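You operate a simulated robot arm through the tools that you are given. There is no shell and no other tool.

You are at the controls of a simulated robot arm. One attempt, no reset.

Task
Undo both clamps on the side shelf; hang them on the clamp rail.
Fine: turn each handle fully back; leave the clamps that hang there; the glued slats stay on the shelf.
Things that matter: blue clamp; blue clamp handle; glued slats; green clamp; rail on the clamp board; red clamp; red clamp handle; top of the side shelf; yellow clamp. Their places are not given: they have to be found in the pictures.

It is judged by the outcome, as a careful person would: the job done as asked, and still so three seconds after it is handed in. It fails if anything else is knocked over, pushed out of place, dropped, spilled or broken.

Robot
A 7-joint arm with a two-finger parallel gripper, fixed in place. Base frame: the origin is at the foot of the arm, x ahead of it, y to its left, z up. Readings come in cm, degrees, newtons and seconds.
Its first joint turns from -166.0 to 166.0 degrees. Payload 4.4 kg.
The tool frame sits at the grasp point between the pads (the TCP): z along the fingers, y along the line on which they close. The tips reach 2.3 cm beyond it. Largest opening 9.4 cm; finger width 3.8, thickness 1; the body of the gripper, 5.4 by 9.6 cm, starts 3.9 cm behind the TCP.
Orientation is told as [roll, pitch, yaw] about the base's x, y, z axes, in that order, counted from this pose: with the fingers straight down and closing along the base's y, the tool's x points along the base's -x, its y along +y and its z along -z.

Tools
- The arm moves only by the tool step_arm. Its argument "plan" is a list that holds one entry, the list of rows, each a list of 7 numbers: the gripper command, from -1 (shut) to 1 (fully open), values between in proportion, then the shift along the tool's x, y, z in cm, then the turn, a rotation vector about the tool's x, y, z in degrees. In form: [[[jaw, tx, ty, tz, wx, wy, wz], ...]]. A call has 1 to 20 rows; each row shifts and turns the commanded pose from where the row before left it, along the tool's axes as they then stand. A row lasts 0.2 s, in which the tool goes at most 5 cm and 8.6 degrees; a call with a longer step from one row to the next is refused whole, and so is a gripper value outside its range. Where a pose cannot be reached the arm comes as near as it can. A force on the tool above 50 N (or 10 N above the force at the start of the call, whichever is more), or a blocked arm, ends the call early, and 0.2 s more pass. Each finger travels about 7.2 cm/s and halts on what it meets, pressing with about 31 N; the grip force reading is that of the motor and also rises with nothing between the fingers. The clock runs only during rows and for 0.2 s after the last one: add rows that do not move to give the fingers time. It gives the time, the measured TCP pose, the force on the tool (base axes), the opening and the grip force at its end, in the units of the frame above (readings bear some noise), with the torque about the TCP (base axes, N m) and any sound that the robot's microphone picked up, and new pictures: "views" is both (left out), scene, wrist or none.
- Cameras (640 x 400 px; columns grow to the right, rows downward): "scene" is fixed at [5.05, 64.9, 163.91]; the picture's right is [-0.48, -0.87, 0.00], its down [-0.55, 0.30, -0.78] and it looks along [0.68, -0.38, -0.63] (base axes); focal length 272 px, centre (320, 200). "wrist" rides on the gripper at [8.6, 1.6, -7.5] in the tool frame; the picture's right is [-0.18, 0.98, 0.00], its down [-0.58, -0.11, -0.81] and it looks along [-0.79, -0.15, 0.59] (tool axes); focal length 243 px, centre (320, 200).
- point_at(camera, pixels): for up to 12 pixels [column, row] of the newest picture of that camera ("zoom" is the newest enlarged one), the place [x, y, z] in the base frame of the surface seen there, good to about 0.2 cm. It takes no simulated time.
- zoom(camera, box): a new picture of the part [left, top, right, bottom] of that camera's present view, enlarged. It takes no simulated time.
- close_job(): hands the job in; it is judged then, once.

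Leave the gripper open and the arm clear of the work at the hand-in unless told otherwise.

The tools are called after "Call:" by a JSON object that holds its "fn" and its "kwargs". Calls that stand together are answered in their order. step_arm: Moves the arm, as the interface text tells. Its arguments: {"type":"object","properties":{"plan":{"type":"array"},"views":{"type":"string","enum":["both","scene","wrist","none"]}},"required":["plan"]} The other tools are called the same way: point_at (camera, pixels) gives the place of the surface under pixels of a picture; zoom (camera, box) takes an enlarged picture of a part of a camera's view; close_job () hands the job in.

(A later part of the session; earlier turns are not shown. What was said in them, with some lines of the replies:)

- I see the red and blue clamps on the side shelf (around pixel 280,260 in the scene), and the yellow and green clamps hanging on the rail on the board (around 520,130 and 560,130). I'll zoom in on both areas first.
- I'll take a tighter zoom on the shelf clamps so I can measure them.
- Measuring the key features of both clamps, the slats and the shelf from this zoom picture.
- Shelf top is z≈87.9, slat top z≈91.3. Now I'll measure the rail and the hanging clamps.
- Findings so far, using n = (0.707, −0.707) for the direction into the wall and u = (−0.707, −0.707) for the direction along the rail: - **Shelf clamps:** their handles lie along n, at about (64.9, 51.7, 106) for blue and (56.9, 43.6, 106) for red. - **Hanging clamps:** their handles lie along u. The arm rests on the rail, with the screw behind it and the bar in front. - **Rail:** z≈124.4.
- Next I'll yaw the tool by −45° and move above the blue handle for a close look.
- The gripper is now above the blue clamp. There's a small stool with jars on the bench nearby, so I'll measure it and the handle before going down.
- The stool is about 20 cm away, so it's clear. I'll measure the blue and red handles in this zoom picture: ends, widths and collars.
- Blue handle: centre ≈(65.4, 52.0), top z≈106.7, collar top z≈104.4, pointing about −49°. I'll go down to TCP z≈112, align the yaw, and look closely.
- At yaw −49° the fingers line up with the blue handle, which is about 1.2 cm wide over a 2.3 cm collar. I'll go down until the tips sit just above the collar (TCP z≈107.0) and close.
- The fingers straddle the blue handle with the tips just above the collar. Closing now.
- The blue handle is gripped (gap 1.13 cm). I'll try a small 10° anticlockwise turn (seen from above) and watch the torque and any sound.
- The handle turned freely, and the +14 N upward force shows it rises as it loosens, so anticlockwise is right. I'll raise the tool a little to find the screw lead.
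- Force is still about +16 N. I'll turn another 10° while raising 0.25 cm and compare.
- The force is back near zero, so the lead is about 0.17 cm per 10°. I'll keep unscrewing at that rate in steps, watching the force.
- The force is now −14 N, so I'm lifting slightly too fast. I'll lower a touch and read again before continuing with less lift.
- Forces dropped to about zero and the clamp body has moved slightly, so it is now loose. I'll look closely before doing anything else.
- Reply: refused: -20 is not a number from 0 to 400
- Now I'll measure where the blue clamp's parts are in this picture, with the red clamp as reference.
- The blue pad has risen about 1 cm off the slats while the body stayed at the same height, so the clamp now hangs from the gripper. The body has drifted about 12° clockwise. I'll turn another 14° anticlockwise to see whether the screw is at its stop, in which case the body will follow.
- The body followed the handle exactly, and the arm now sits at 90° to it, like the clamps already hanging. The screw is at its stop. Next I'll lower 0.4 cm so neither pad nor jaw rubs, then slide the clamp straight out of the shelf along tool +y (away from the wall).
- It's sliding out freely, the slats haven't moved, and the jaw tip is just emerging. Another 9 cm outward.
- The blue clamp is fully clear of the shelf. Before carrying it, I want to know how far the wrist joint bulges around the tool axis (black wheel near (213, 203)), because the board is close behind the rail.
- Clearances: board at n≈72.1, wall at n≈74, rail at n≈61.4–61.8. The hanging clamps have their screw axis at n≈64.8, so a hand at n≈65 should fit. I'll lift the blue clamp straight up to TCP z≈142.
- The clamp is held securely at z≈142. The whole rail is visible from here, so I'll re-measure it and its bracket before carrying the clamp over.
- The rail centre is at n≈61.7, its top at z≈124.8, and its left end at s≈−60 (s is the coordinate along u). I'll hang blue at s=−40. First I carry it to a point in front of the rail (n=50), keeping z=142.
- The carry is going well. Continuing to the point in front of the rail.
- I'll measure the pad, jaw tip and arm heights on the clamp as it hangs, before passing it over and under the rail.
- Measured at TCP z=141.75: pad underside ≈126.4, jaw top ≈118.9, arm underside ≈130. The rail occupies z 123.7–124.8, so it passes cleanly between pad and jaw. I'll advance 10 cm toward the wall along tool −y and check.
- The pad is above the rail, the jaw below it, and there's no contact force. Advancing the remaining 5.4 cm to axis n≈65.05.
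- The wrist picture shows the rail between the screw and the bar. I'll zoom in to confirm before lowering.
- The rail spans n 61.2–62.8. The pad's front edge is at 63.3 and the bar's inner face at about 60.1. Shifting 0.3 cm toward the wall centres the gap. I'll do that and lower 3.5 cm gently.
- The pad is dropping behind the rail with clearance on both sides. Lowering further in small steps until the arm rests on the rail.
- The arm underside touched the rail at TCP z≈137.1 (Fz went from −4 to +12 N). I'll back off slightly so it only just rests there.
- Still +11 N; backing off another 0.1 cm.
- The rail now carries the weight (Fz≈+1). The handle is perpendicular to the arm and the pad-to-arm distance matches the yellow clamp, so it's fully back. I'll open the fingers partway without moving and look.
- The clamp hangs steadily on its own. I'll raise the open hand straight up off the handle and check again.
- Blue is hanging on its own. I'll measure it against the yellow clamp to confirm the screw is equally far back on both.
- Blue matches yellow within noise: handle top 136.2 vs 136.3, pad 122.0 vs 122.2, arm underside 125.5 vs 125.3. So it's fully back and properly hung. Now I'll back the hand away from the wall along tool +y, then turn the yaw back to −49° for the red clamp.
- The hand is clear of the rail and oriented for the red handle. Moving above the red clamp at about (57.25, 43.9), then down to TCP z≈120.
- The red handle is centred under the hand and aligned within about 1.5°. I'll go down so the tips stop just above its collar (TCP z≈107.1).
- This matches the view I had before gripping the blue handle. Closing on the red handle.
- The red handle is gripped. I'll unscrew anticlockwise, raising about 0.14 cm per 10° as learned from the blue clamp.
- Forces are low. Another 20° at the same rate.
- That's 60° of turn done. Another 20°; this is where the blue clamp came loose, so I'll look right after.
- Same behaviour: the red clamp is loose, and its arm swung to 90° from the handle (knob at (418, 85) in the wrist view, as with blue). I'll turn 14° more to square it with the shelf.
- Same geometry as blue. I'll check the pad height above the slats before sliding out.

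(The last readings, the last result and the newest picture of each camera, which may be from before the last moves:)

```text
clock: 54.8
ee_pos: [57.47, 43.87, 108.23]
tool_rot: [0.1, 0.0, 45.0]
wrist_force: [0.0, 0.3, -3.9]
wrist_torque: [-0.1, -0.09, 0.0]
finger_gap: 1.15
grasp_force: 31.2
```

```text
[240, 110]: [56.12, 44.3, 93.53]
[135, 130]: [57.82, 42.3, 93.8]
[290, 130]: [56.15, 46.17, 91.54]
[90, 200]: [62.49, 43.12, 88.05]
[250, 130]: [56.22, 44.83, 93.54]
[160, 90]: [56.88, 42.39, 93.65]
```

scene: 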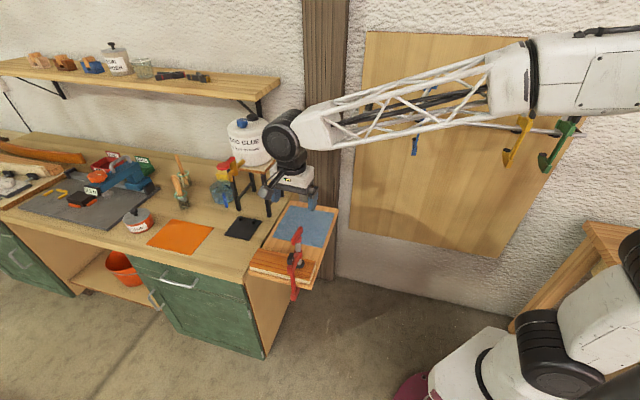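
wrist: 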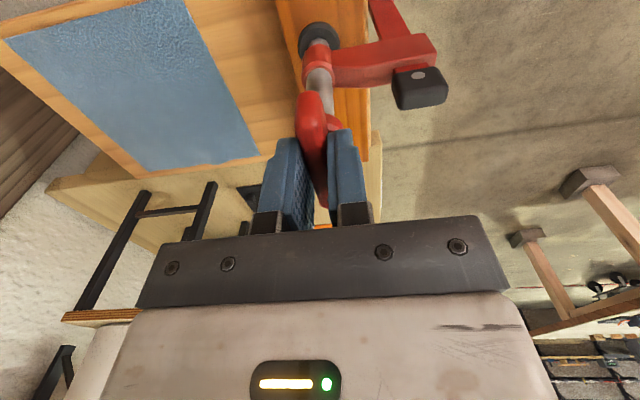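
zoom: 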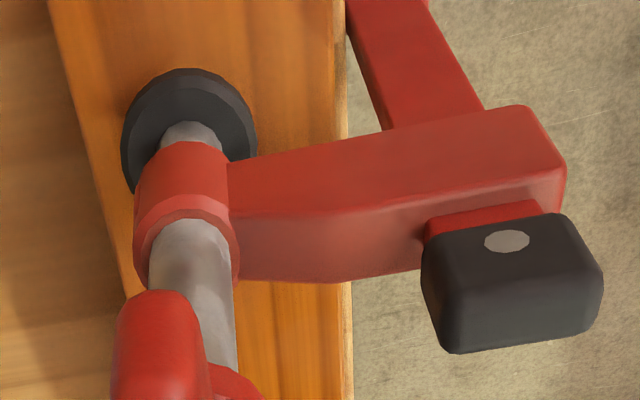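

Pad top is 93.6 and the slats are at 91.4, so there's roughly 1 cm of gap. Lowering 0.4 cm, then sliding straight out along tool +y.

Call:
{"fn": "step_arm", "kwargs": {"plan": [[[-1, 0, 0, 0.4, 0, 0, 0], [-1, 0, 0, 0, 0, 0, 0], [-1, 0, 1, 0, 0, 0, 0], [-1, 0, 1, 0, 0, 0, 0], [-1, 0, 1, 0, 0, 0, 0], [-1, 0, 0, 0, 0, 0, 0]]], "views": "wrist"}}

Call:
{"fn": "zoom", "kwargs": {"camera": "scene", "box": [240, 190, 340, 310]}}

```text
clock: 56.2
ee_pos: [55.23, 46.26, 107.91]
tool_rot: [0.1, 0.0, 45.0]
wrist_force: [-0.3, 0.2, -4.0]
wrist_torque: [-0.13, -0.07, 0.01]
finger_gap: 1.16
grasp_force: 31.2
```

wrist: 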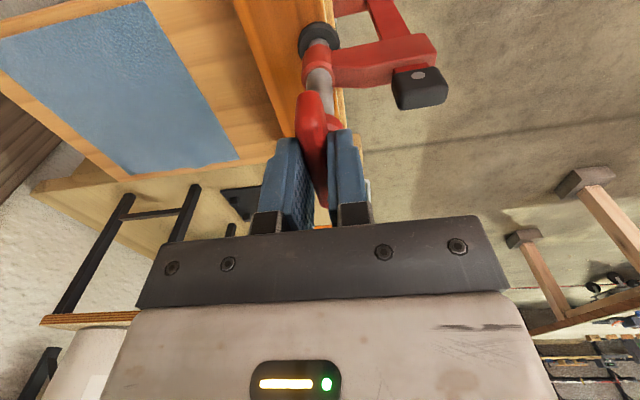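

```text
3.33 times, centred on (290, 250) of scene
```

zoom: 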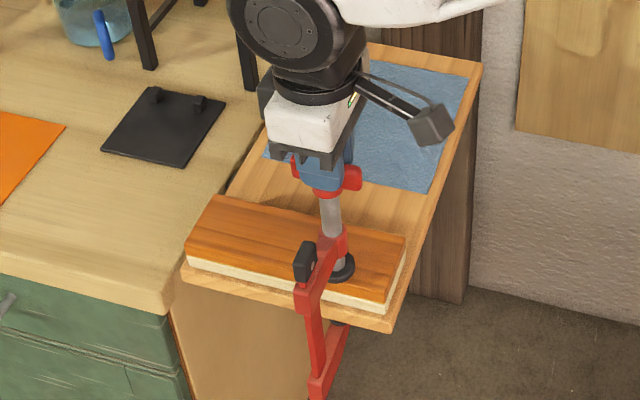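

The slats are where they were and the clamp moves freely. Another 9 cm out, then a look.

Call:
{"fn": "step_arm", "kwargs": {"plan": [[[-1, 0, 1.5, 0, 0, 0, 0], [-1, 0, 1.5, 0, 0, 0, 0], [-1, 0, 1.5, 0, 0, 0, 0], [-1, 0, 1.5, 0, 0, 0, 0], [-1, 0, 1.5, 0, 0, 0, 0], [-1, 0, 1.5, 0, 0, 0, 0], [-1, 0, 0, 0, 0, 0, 0]]], "views": "both"}}

Call:
{"fn": "zoom", "kwargs": {"camera": "scene", "box": [240, 190, 340, 310]}}

```text
clock: 57.8
ee_pos: [48.89, 52.4, 107.81]
tool_rot: [0.0, 0.0, 45.1]
wrist_force: [-0.4, -0.7, -4.5]
wrist_torque: [-0.1, -0.08, 0.04]
finger_gap: 1.15
grasp_force: 30.6
```

scene: 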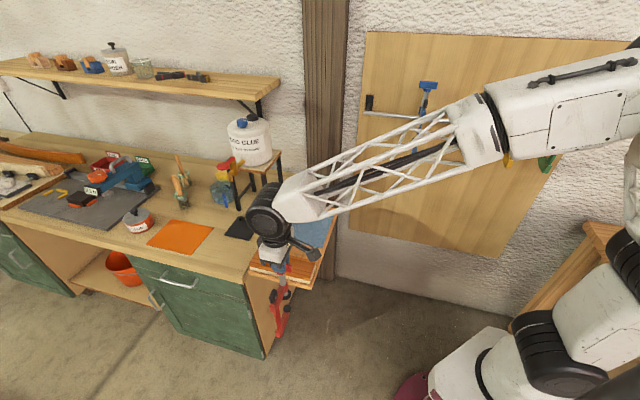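
wrist: 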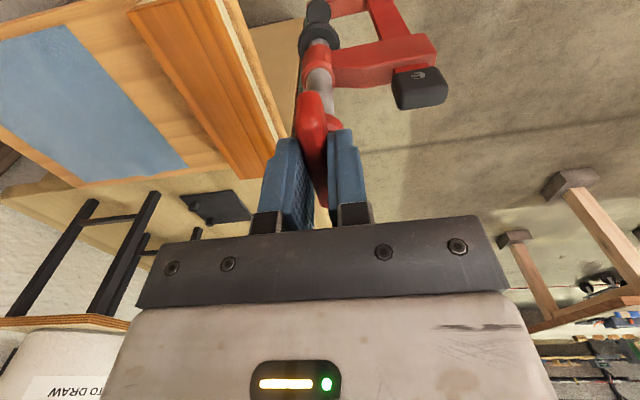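

```text
3.33 times, centred on (290, 250) of scene
```

zoom: 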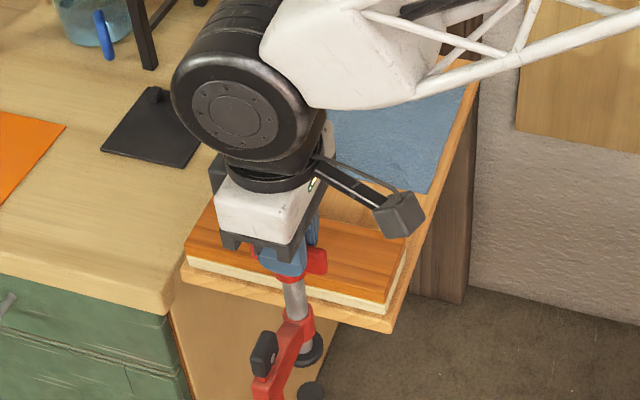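

The red clamp is clear of the shelf. Lifting straight up to TCP z≈142.

Call:
{"fn": "step_arm", "kwargs": {"plan": [[[-1, 0, 0, -1.5, 0, 0, 0], [-1, 0, 0, -2.8, 0, 0, 0], [-1, 0, 0, -3, 0, 0, 0], [-1, 0, 0, -3, 0, 0, 0], [-1, 0, 0, -3, 0, 0, 0], [-1, 0, 0, -3, 0, 0, 0], [-1, 0, 0, -3, 0, 0, 0], [-1, 0, 0, -3, 0, 0, 0], [-1, 0, 0, -3, 0, 0, 0], [-1, 0, 0, -3, 0, 0, 0], [-1, 0, 0, -3, 0, 0, 0], [-1, 0, 0, -1.9, 0, 0, 0], [-1, 0, 0, -1, 0, 0, 0], [-1, 0, 0, 0, 0, 0, 0]]], "views": "scene"}}

```text
clock: 60.8
ee_pos: [48.99, 52.41, 142.05]
tool_rot: [0.0, 0.1, 45.0]
wrist_force: [0.2, 0.0, -4.6]
wrist_torque: [-0.14, -0.09, -0.02]
finger_gap: 1.12
grasp_force: 31.1
```

scene: 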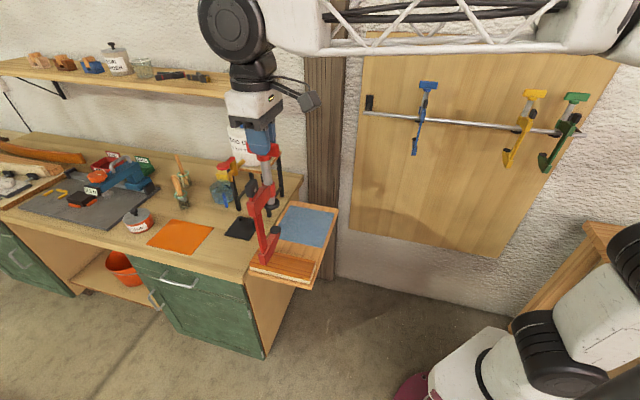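

The slats still lie in place, the blue clamp still hangs, and red is held at z=142. I'll carry it toward the board in two legs, keeping well out from the base.

Call:
{"fn": "step_arm", "kwargs": {"plan": [[[-1, 0.8, -1.5, 0, 0, 0, 0], [-1, 1.69, -3.12, 0, 0, 0, 0], [-1, 1.69, -3.12, 0, 0, 0, 0], [-1, 1.69, -3.12, 0, 0, 0, 0], [-1, 1.69, -3.12, 0, 0, 0, 0], [-1, 1.69, -3.12, 0, 0, 0, 0], [-1, 1.69, -3.12, 0, 0, 0, 0], [-1, 1.69, -3.12, 0, 0, 0, 0], [-1, 1.69, -3.12, 0, 0, 0, 0], [-1, 1.69, -3.12, 0, 0, 0, 0], [-1, 1.69, -3.12, 0, 0, 0, 0], [-1, 0.9, -1.6, 0, 0, 0, 0], [-1, 0, 0, 0, 0, 0, 0]]], "views": "scene"}}

```text
clock: 63.6
ee_pos: [59.74, 15.22, 141.89]
tool_rot: [0.0, 0.0, 45.0]
wrist_force: [0.3, 0.0, -4.3]
wrist_torque: [-0.1, -0.07, 0.05]
finger_gap: 1.15
grasp_force: 31.1
```

scene: 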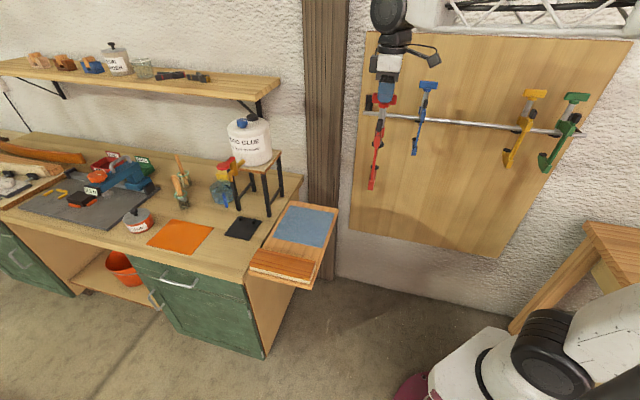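

Call:
{"fn": "step_arm", "kwargs": {"plan": [[[-1, 1.45, -0.93, 0, 0, 0, 0], [-1, 2.9, -1.85, 0, 0, 0, 0], [-1, 2.9, -1.85, 0, 0, 0, 0], [-1, 2.9, -1.85, 0, 0, 0, 0], [-1, 2.9, -1.85, 0, 0, 0, 0], [-1, 2.9, -1.85, 0, 0, 0, 0], [-1, 2.9, -1.85, 0, 0, 0, 0], [-1, 2.9, -1.85, 0, 0, 0, 0], [-1, 2.9, -1.85, 0, 0, 0, 0], [-1, 2.9, -1.85, 0, 0, 0, 0], [-1, 1.45, -0.92, 0, 0, 0, 0], [-1, 0, 0, 0, 0, 0, 0]]], "views": "both"}}

Call:
{"fn": "zoom", "kwargs": {"camera": "scene", "box": [410, 30, 540, 190]}}

```text
clock: 66.2
ee_pos: [52.37, -18.53, 142.12]
tool_rot: [-0.1, 0.1, 45.0]
wrist_force: [1.3, 0.6, -4.4]
wrist_torque: [-0.11, -0.07, 0.0]
finger_gap: 1.15
grasp_force: 30.6
```

scene: 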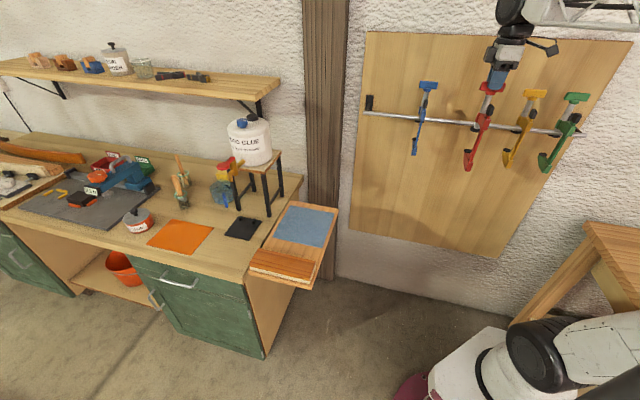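
wrist: 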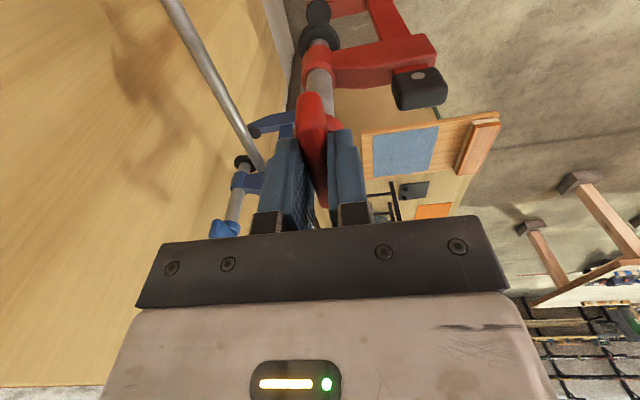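

```text
2.50 times, centred on (475, 110) of scene
```

zoom: 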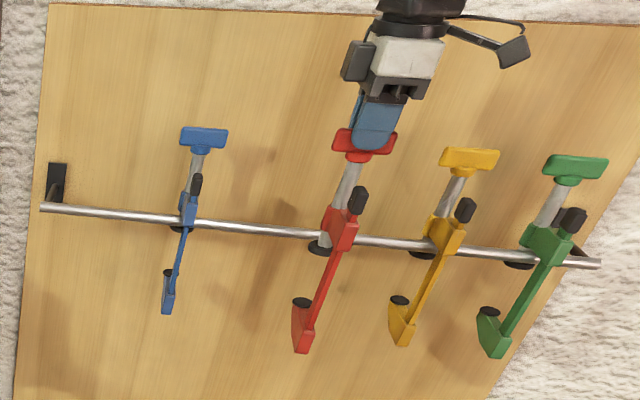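

I'll verify the red clamp's pad and jaw heights before threading the rail between them.

Call:
{"fn": "zoom", "kwargs": {"camera": "scene", "box": [450, 75, 510, 180]}}

```text
3.81 times, centred on (480, 128) of scene
```

zoom: 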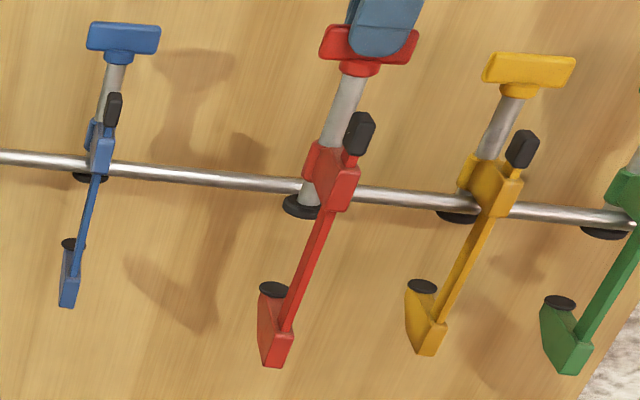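

Call:
{"fn": "point_at", "kwargs": {"camera": "zoom", "pixels": [[330, 50], [410, 55], [360, 130], [350, 175], [335, 208], [292, 205], [305, 215], [315, 165], [272, 290], [272, 360], [240, 178], [430, 198]]}}

```text
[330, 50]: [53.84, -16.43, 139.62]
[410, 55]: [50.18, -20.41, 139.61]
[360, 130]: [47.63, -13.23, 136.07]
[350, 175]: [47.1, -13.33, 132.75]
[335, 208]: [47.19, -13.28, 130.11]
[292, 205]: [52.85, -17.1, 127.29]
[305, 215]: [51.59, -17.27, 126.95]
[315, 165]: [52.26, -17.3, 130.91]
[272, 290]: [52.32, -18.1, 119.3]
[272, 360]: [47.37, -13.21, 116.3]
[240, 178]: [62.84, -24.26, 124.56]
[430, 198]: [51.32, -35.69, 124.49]
```

Pad underside ≈126.9, jaw top ≈119.3, rail 123.7–125.0, so the rail will pass between them. Advancing 9.5 cm along tool −y.

Call:
{"fn": "step_arm", "kwargs": {"plan": [[[-1, 0, -1.0, 0, 0, 0, 0], [-1, 0, -1.5, 0, 0, 0, 0], [-1, 0, -1.5, 0, 0, 0, 0], [-1, 0, -1.5, 0, 0, 0, 0], [-1, 0, -1.5, 0, 0, 0, 0], [-1, 0, -1.5, 0, 0, 0, 0], [-1, 0, -1.0, 0, 0, 0, 0], [-1, 0, 0, 0, 0, 0, 0]]], "views": "both"}}

Call:
{"fn": "zoom", "kwargs": {"camera": "scene", "box": [440, 50, 520, 170]}}

```text
clock: 68.0
ee_pos: [59.19, -25.39, 142.24]
tool_rot: [0.0, 0.0, 45.1]
wrist_force: [0.0, 0.7, -3.9]
wrist_torque: [-0.09, -0.11, -0.02]
finger_gap: 1.14
grasp_force: 31.1
```

scene: 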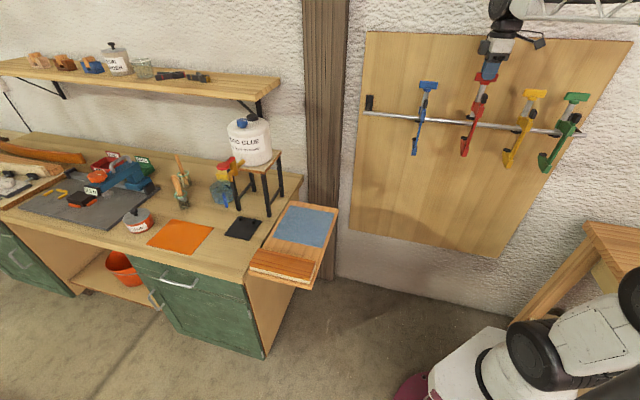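
wrist: 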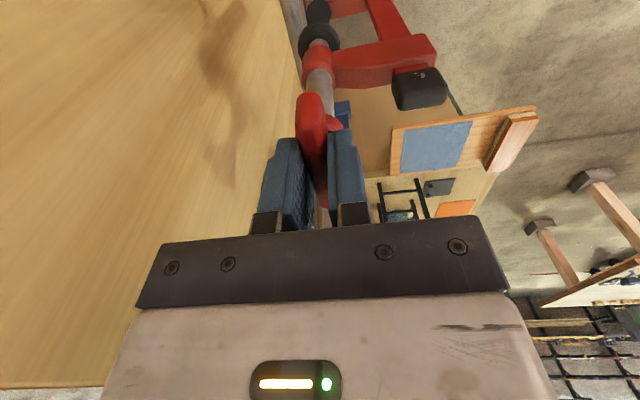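

```text
3.33 times, centred on (480, 110) of scene
```

zoom: 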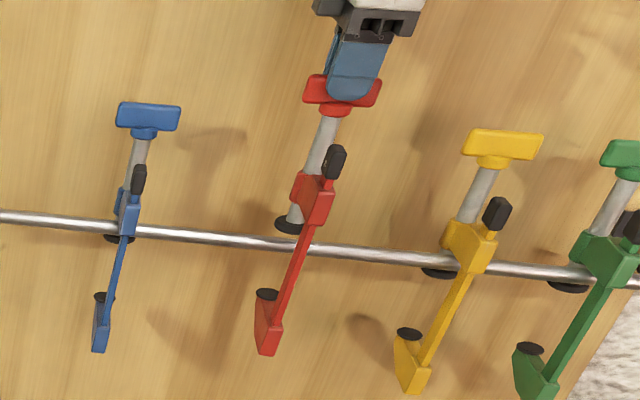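

The pad is above the rail with no contact. Advancing the last 5.3 cm to n≈65.1.

Call:
{"fn": "step_arm", "kwargs": {"plan": [[[-1, 0, -1.0, 0, 0, 0, 0], [-1, 0, -1.2, 0, 0, 0, 0], [-1, 0, -1.2, 0, 0, 0, 0], [-1, 0, -1.2, 0, 0, 0, 0], [-1, 0, -0.75, 0, 0, 0, 0], [-1, 0, 0, 0, 0, 0, 0]]], "views": "both"}}

Call:
{"fn": "zoom", "kwargs": {"camera": "wrist", "box": [260, 0, 460, 125]}}

```text
clock: 69.4
ee_pos: [63.04, -29.07, 142.12]
tool_rot: [0.1, 0.0, 45.0]
wrist_force: [-1.0, 0.1, -4.5]
wrist_torque: [-0.09, -0.11, -0.02]
finger_gap: 1.16
grasp_force: 30.9
```

scene: 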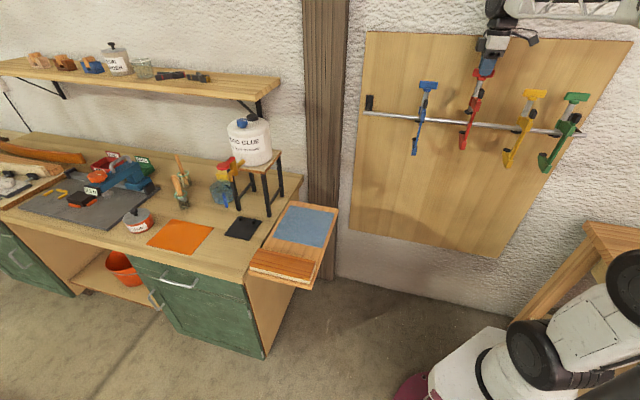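
wrist: 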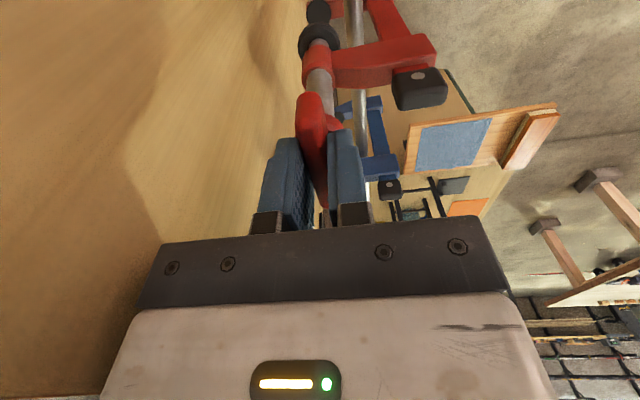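

```text
3.20 times, centred on (360, 62) of wrist
```

zoom: 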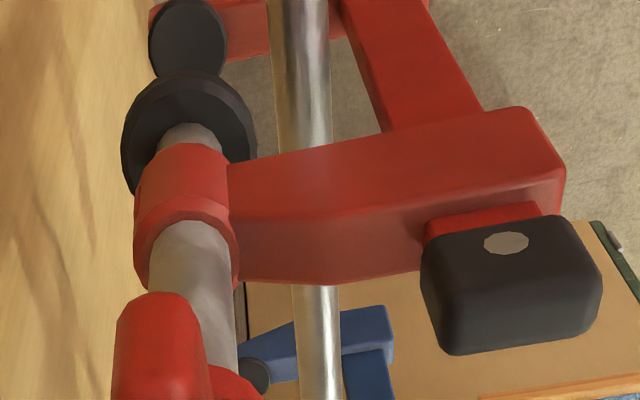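

The rail sits between the pad and the bar as before. Lowering 3.2 cm gently, then checking.

Call:
{"fn": "step_arm", "kwargs": {"plan": [[[-1, 0, 0, 0.6, 0, 0, 0], [-1, 0, 0, 0.65, 0, 0, 0], [-1, 0, 0, 0.65, 0, 0, 0], [-1, 0, 0, 0.65, 0, 0, 0], [-1, 0, 0, 0.65, 0, 0, 0], [-1, 0, 0, 0, 0, 0, 0]]], "views": "wrist"}}

Call:
{"fn": "zoom", "kwargs": {"camera": "wrist", "box": [260, 0, 460, 125]}}

Call:
{"fn": "zoom", "kwargs": {"camera": "scene", "box": [440, 50, 520, 170]}}

```text
clock: 70.8
ee_pos: [63.03, -29.13, 138.73]
tool_rot: [0.0, 0.0, 45.0]
wrist_force: [-0.5, -0.2, -4.0]
wrist_torque: [-0.08, -0.1, 0.01]
finger_gap: 1.15
grasp_force: 31.0
```

wrist: 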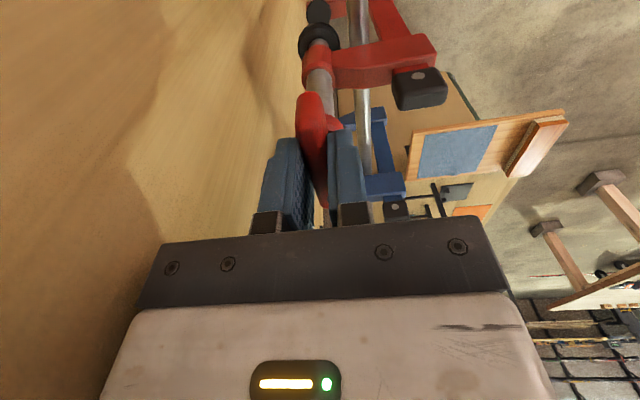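

```text
3.20 times, centred on (360, 62) of wrist
```

zoom: 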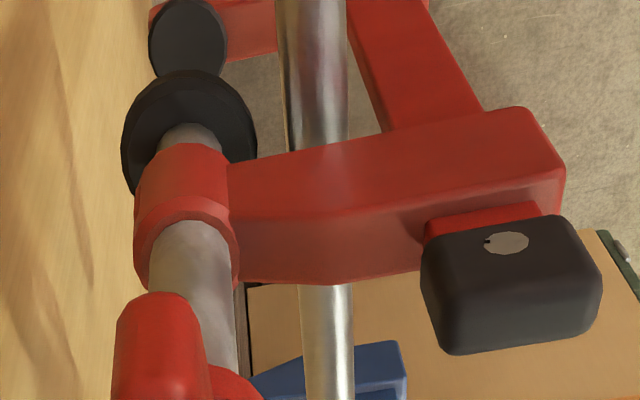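

```text
3.33 times, centred on (480, 110) of scene
```

zoom: 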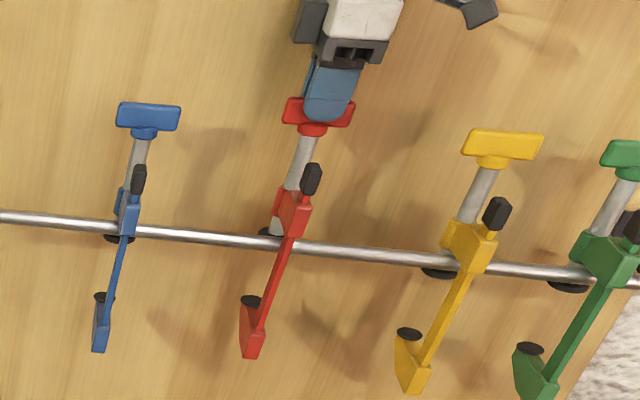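

Good clearances. Lowering another 1 cm in small steps; contact should come at TCP z≈137.3.

Call:
{"fn": "step_arm", "kwargs": {"plan": [[[-1, 0, 0, 0.4, 0, 0, 0], [-1, 0, 0, 0.4, 0, 0, 0], [-1, 0, 0, 0.2, 0, 0, 0], [-1, 0, 0, 0, 0, 0, 0]]], "views": "none"}}

```text
clock: 71.8
ee_pos: [63.31, -28.95, 137.67]
tool_rot: [0.0, 0.0, 45.1]
wrist_force: [0.2, 0.4, -4.0]
wrist_torque: [-0.08, -0.09, -0.01]
finger_gap: 1.14
grasp_force: 30.8
```

Call:
{"fn": "step_arm", "kwargs": {"plan": [[[-1, 0, 0, 0.12, 0, 0, 0], [-1, 0, 0, 0.12, 0, 0, 0], [-1, 0, 0, 0, 0, 0, 0]]], "views": "none"}}

```text
clock: 72.6
ee_pos: [63.11, -29.03, 137.61]
tool_rot: [0.0, 0.0, 45.0]
wrist_force: [0.0, -0.4, -3.9]
wrist_torque: [-0.1, -0.08, -0.01]
finger_gap: 1.13
grasp_force: 30.8
```

Call:
{"fn": "step_arm", "kwargs": {"plan": [[[-1, 0, 0, 0.1, 0, 0, 0], [-1, 0, 0, 0.1, 0, 0, 0], [-1, 0, 0, 0, 0, 0, 0]]], "views": "none"}}

```text
clock: 73.4
ee_pos: [63.05, -28.92, 137.4]
tool_rot: [0.0, 0.0, 45.0]
wrist_force: [0.2, -0.3, -4.1]
wrist_torque: [-0.1, -0.12, 0.02]
finger_gap: 1.13
grasp_force: 31.0
```

Still hanging free (−4 N). Continuing in 0.07 cm steps.

Call:
{"fn": "step_arm", "kwargs": {"plan": [[[-1, 0, 0, 0.07, 0, 0, 0], [-1, 0, 0, 0.05, 0, 0, 0], [-1, 0, 0, 0, 0, 0, 0]]], "views": "none"}}

```text
clock: 74.2
ee_pos: [63.13, -29.19, 137.27]
tool_rot: [0.0, 0.0, 45.0]
wrist_force: [0.7, -0.7, -3.5]
wrist_torque: [-0.13, -0.07, -0.01]
finger_gap: 1.16
grasp_force: 31.0
```

Call:
{"fn": "step_arm", "kwargs": {"plan": [[[-1, 0, 0, 0.06, 0, 0, 0], [-1, 0, 0, 0, 0, 0, 0], [-1, 0, 0, 0, 0, 0, 0]]], "views": "none"}}

Call:
{"fn": "zoom", "kwargs": {"camera": "scene", "box": [440, 60, 510, 160]}}

```text
clock: 75.0
ee_pos: [63.09, -29.08, 137.11]
tool_rot: [-0.1, -0.1, 45.0]
wrist_force: [-0.5, 0.5, -4.5]
wrist_torque: [-0.06, -0.1, 0.0]
finger_gap: 1.16
grasp_force: 30.9
```

```text
4.00 times, centred on (475, 110) of scene
```

zoom: 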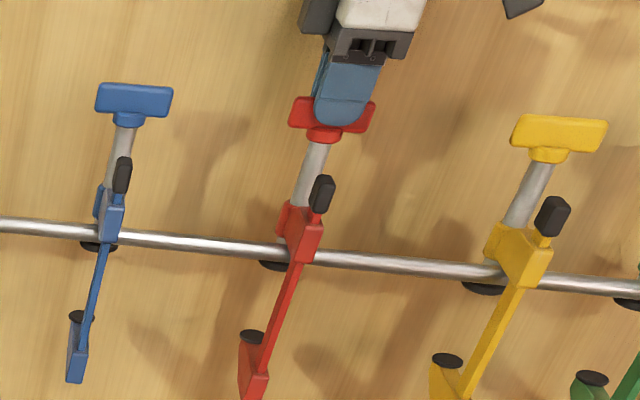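

Call:
{"fn": "step_arm", "kwargs": {"plan": [[[-1, 0, 0, 0.06, 0, 0, 0], [-1, 0, 0, 0, 0, 0, 0], [-1, 0, 0, 0, 0, 0, 0]]], "views": "none"}}

```text
clock: 75.8
ee_pos: [63.16, -28.98, 137.23]
tool_rot: [0.1, 0.0, 45.0]
wrist_force: [0.4, -0.8, -0.3]
wrist_torque: [-0.02, -0.09, -0.02]
finger_gap: 1.13
grasp_force: 31.2
```

The weight has moved onto the rail (Fz went from −4.5 to −0.3). Opening the fingers partway.

Call:
{"fn": "step_arm", "kwargs": {"plan": [[[-0.5, 0, 0, 0, 0, 0, 0], [-0.3, 0, 0, 0, 0, 0, 0], [-0.3, 0, 0, 0, 0, 0, 0], [-0.3, 0, 0, 0, 0, 0, 0]]], "views": "wrist"}}

Call:
{"fn": "zoom", "kwargs": {"camera": "scene", "box": [440, 60, 510, 160]}}

```text
clock: 76.8
ee_pos: [63.19, -29.08, 137.0]
tool_rot: [0.1, 0.0, 45.1]
wrist_force: [-0.8, -0.5, 0.3]
wrist_torque: [0.03, 0.01, 0.01]
finger_gap: 3.29
grasp_force: 0.1
```

wrist: 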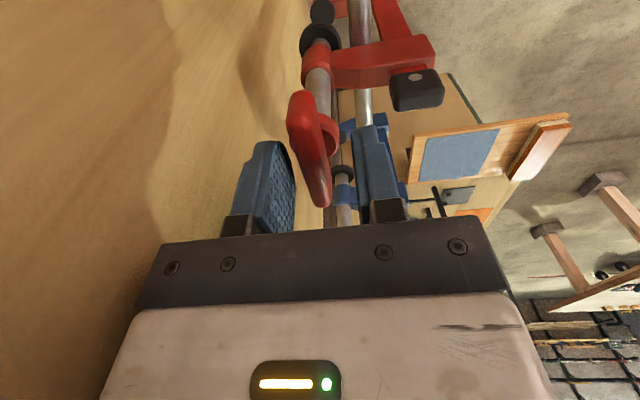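

```text
4.00 times, centred on (475, 110) of scene
```

zoom: 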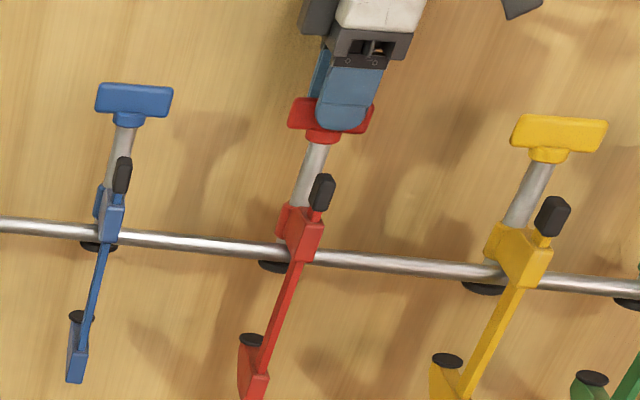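

The handle leaned slightly toward the wall after release. I'll wait a moment to check it's stable before withdrawing.

Call:
{"fn": "step_arm", "kwargs": {"plan": [[[-0.3, 0, 0, 0, 0, 0, 0], [-0.3, 0, 0, 0, 0, 0, 0], [-0.3, 0, 0, 0, 0, 0, 0], [-0.3, 0, 0, 0, 0, 0, 0], [-0.3, 0, 0, 0, 0, 0, 0]]], "views": "wrist"}}

Call:
{"fn": "zoom", "kwargs": {"camera": "wrist", "box": [220, 0, 460, 150]}}

```text
clock: 78.0
ee_pos: [63.05, -29.02, 137.1]
tool_rot: [-0.1, 0.0, 45.0]
wrist_force: [-0.1, 0.1, 0.1]
wrist_torque: [0.0, -0.01, -0.01]
finger_gap: 3.28
grasp_force: 0.0
```

wrist: 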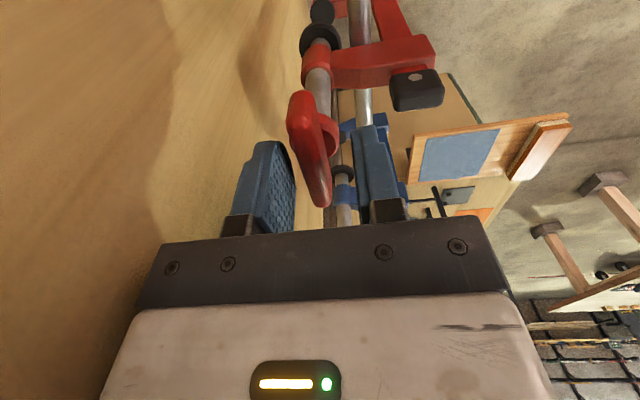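

```text
2.67 times, centred on (340, 75) of wrist
```

zoom: 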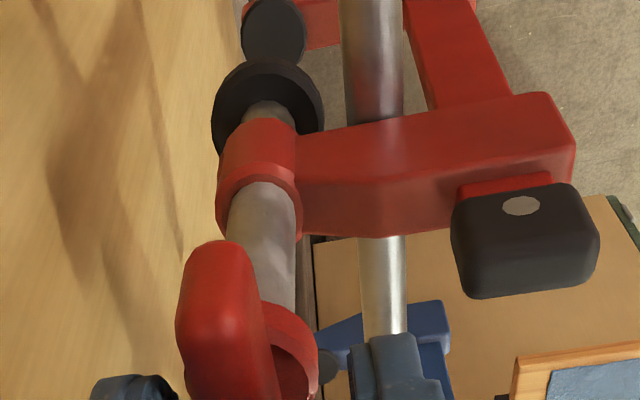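

It's steady and not touching the fingers. I'll open a little wider, then raise straight up.

Call:
{"fn": "step_arm", "kwargs": {"plan": [[[0, 0, 0, 0, 0, 0, 0], [0, 0, 0, 0, 0, 0, 0], [0, 0, 0, -0.5, 0, 0, 0], [0, 0, 0, -1, 0, 0, 0], [0, 0, 0, -2, 0, 0, 0], [0, 0, 0, -3, 0, 0, 0], [0, 0, 0, -3.5, 0, 0, 0], [0, 0, 0, 0, 0, 0, 0]]], "views": "both"}}

Call:
{"fn": "zoom", "kwargs": {"camera": "scene", "box": [400, 60, 590, 190]}}

```text
clock: 79.8
ee_pos: [62.89, -28.88, 147.14]
tool_rot: [0.0, 0.0, 44.9]
wrist_force: [0.1, 0.9, 1.6]
wrist_torque: [0.01, 0.0, 0.01]
finger_gap: 4.71
grasp_force: 0.0
```

scene: 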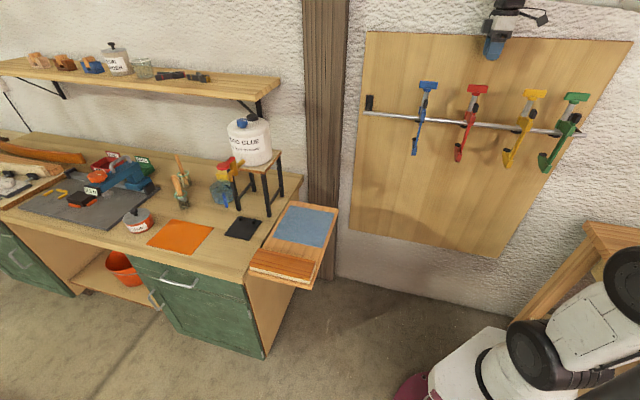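
wrist: 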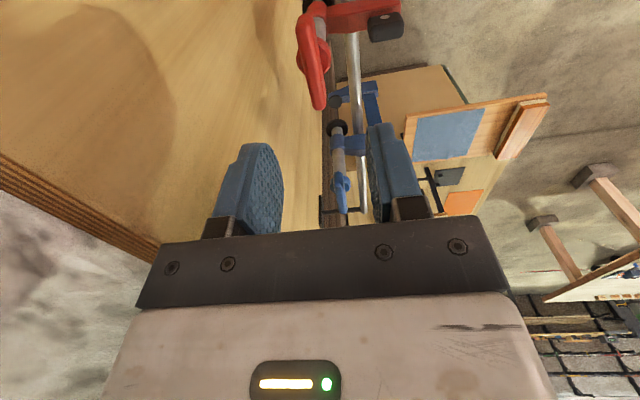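

```text
3.08 times, centred on (495, 125) of scene
```

zoom: 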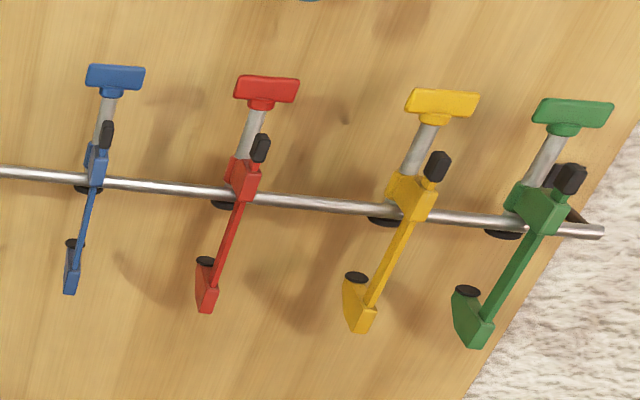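

All four clamps hang on the rail. I'll measure the red one against yellow, and check for tilt.

Call:
{"fn": "point_at", "kwargs": {"camera": "zoom", "pixels": [[268, 80], [240, 93], [293, 98], [262, 105], [260, 148], [250, 180], [240, 195], [220, 205], [205, 262], [205, 305], [115, 68], [97, 180]]}}

Call:
{"fn": "zoom", "kwargs": {"camera": "wrist", "box": [240, 0, 440, 125]}}

```text
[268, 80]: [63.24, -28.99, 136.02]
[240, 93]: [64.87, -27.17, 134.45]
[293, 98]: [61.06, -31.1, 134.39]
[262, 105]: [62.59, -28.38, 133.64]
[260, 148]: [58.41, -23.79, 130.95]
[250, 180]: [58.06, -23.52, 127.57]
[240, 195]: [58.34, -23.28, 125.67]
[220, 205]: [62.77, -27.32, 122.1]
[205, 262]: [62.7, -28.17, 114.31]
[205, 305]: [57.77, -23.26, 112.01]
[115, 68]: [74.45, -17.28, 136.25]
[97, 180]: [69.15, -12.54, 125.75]
```

```text
3.20 times, centred on (340, 62) of wrist
```

zoom: 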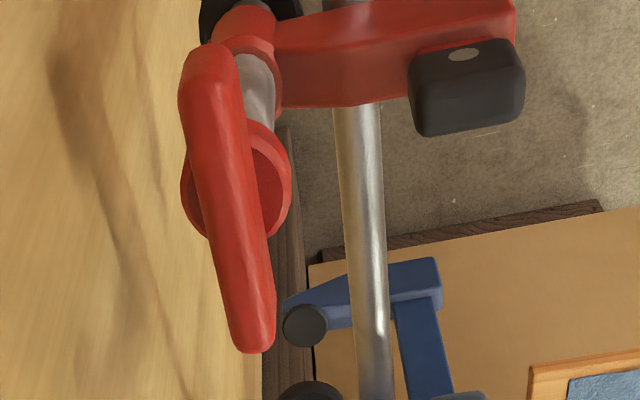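

Red matches too: handle top 136.0, pad 122.1, jaw pad 114.3. To be sure about "fully back", I'll compare the handle-to-arm angle on red using this top-down view.

Call:
{"fn": "point_at", "kwargs": {"camera": "zoom", "pixels": [[212, 75], [225, 150], [240, 220], [255, 300], [300, 20], [340, 8], [420, 0], [500, 5], [290, 100], [350, 98], [400, 88], [465, 55]]}}

```text
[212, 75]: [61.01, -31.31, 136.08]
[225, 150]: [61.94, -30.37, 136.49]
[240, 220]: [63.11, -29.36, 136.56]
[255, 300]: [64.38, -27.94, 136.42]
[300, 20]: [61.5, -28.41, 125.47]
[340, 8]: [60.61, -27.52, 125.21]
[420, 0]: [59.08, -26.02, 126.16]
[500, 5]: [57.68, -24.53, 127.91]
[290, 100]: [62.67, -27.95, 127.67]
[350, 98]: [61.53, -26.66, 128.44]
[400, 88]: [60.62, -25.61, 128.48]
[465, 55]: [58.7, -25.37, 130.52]
```

On red, the handle points at 45.0° and the arm at 134.6°, so they are at 90°. That is the same stop blue reached, with the same screw height as yellow. Now I'll back the hand away from the rail and open fully.

Call:
{"fn": "step_arm", "kwargs": {"plan": [[[0, 0, 0, -1, 0, 0, 0], [0, 0, 2, 0, 0, 0, 0], [0, 0, 3.5, 0, 0, 0, 0], [0, 0, 3.5, 0, 0, 0, 0], [0, 0, 3.5, 0, 0, 0, 0], [0.3, 0, 3.5, 0, 0, 0, 0], [0.6, 0, 3.5, 0, 0, 0, 0], [1, 0, 3.5, 0, 0, 0, 0], [1, 0, 2, 0, 0, 0, 0], [1, 0, 0, 0, 0, 0, 0], [1, 0, 0, 0, 0, 0, 0]]], "views": "both"}}

Call:
{"fn": "zoom", "kwargs": {"camera": "scene", "box": [400, 60, 590, 190]}}

Call:
{"fn": "zoom", "kwargs": {"camera": "scene", "box": [230, 190, 350, 310]}}

```text
clock: 82.2
ee_pos: [45.54, -11.24, 148.28]
tool_rot: [0.0, 0.0, 45.0]
wrist_force: [0.3, -1.0, 0.3]
wrist_torque: [0.0, 0.0, -0.01]
finger_gap: 9.39
grasp_force: 0.0
```

scene: 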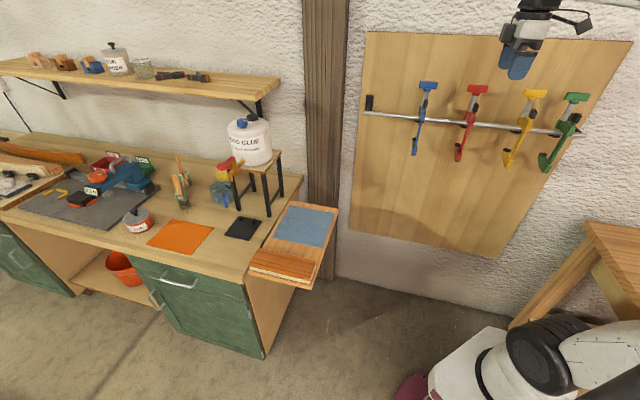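
wrist: 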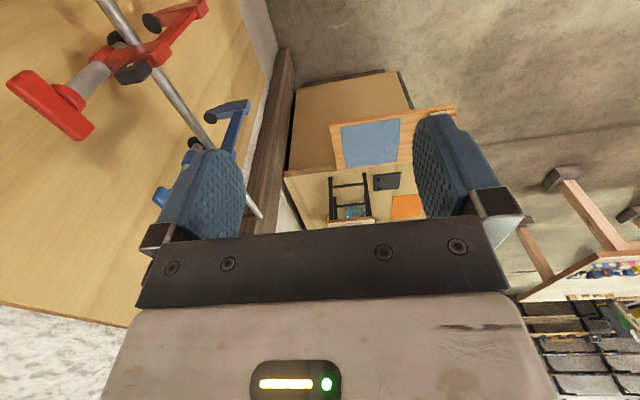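

```text
3.08 times, centred on (495, 125) of scene
```

zoom: 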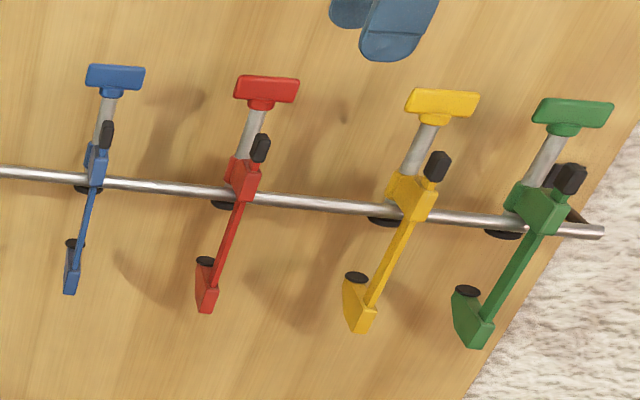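

```text
3.33 times, centred on (290, 250) of scene
```

zoom: 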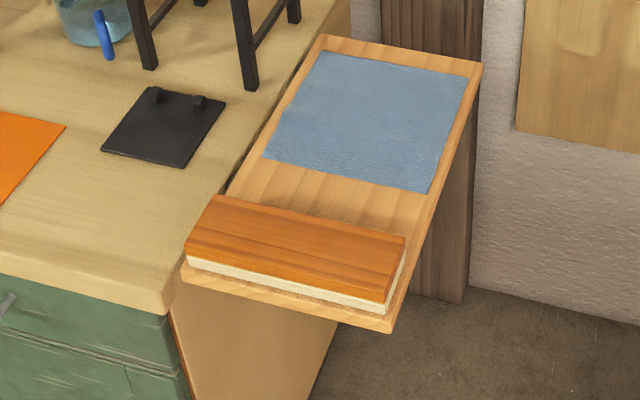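

All four clamps hang steadily on the rail. The slats are in their original place on the shelf, nothing else has moved, and the gripper is open and clear. Handing in the job.

Call:
{"fn": "close_job", "kwargs": {}}

```text
The job is handed in.
```

I undid both shelf clamps and hung them on the clamp rail. The job is handed in, but I haven't been told how it was judged.

- **Blue and red clamps:** I turned each handle back until it stopped, about 90° round. On the rail, both handles sit as far out as the yellow clamp's, to within about 0.3 cm.
- **Red clamp's lean:** it tipped 2–3° toward the wall when I let go. It then held steady.
- **Yellow and green clamps:** I left them hanging where they were.
- **Glued slats:** they are still in place on the shelf, and nothing else looked disturbed in the last pictures.
- **Arm:** the gripper is open and clear of the work.
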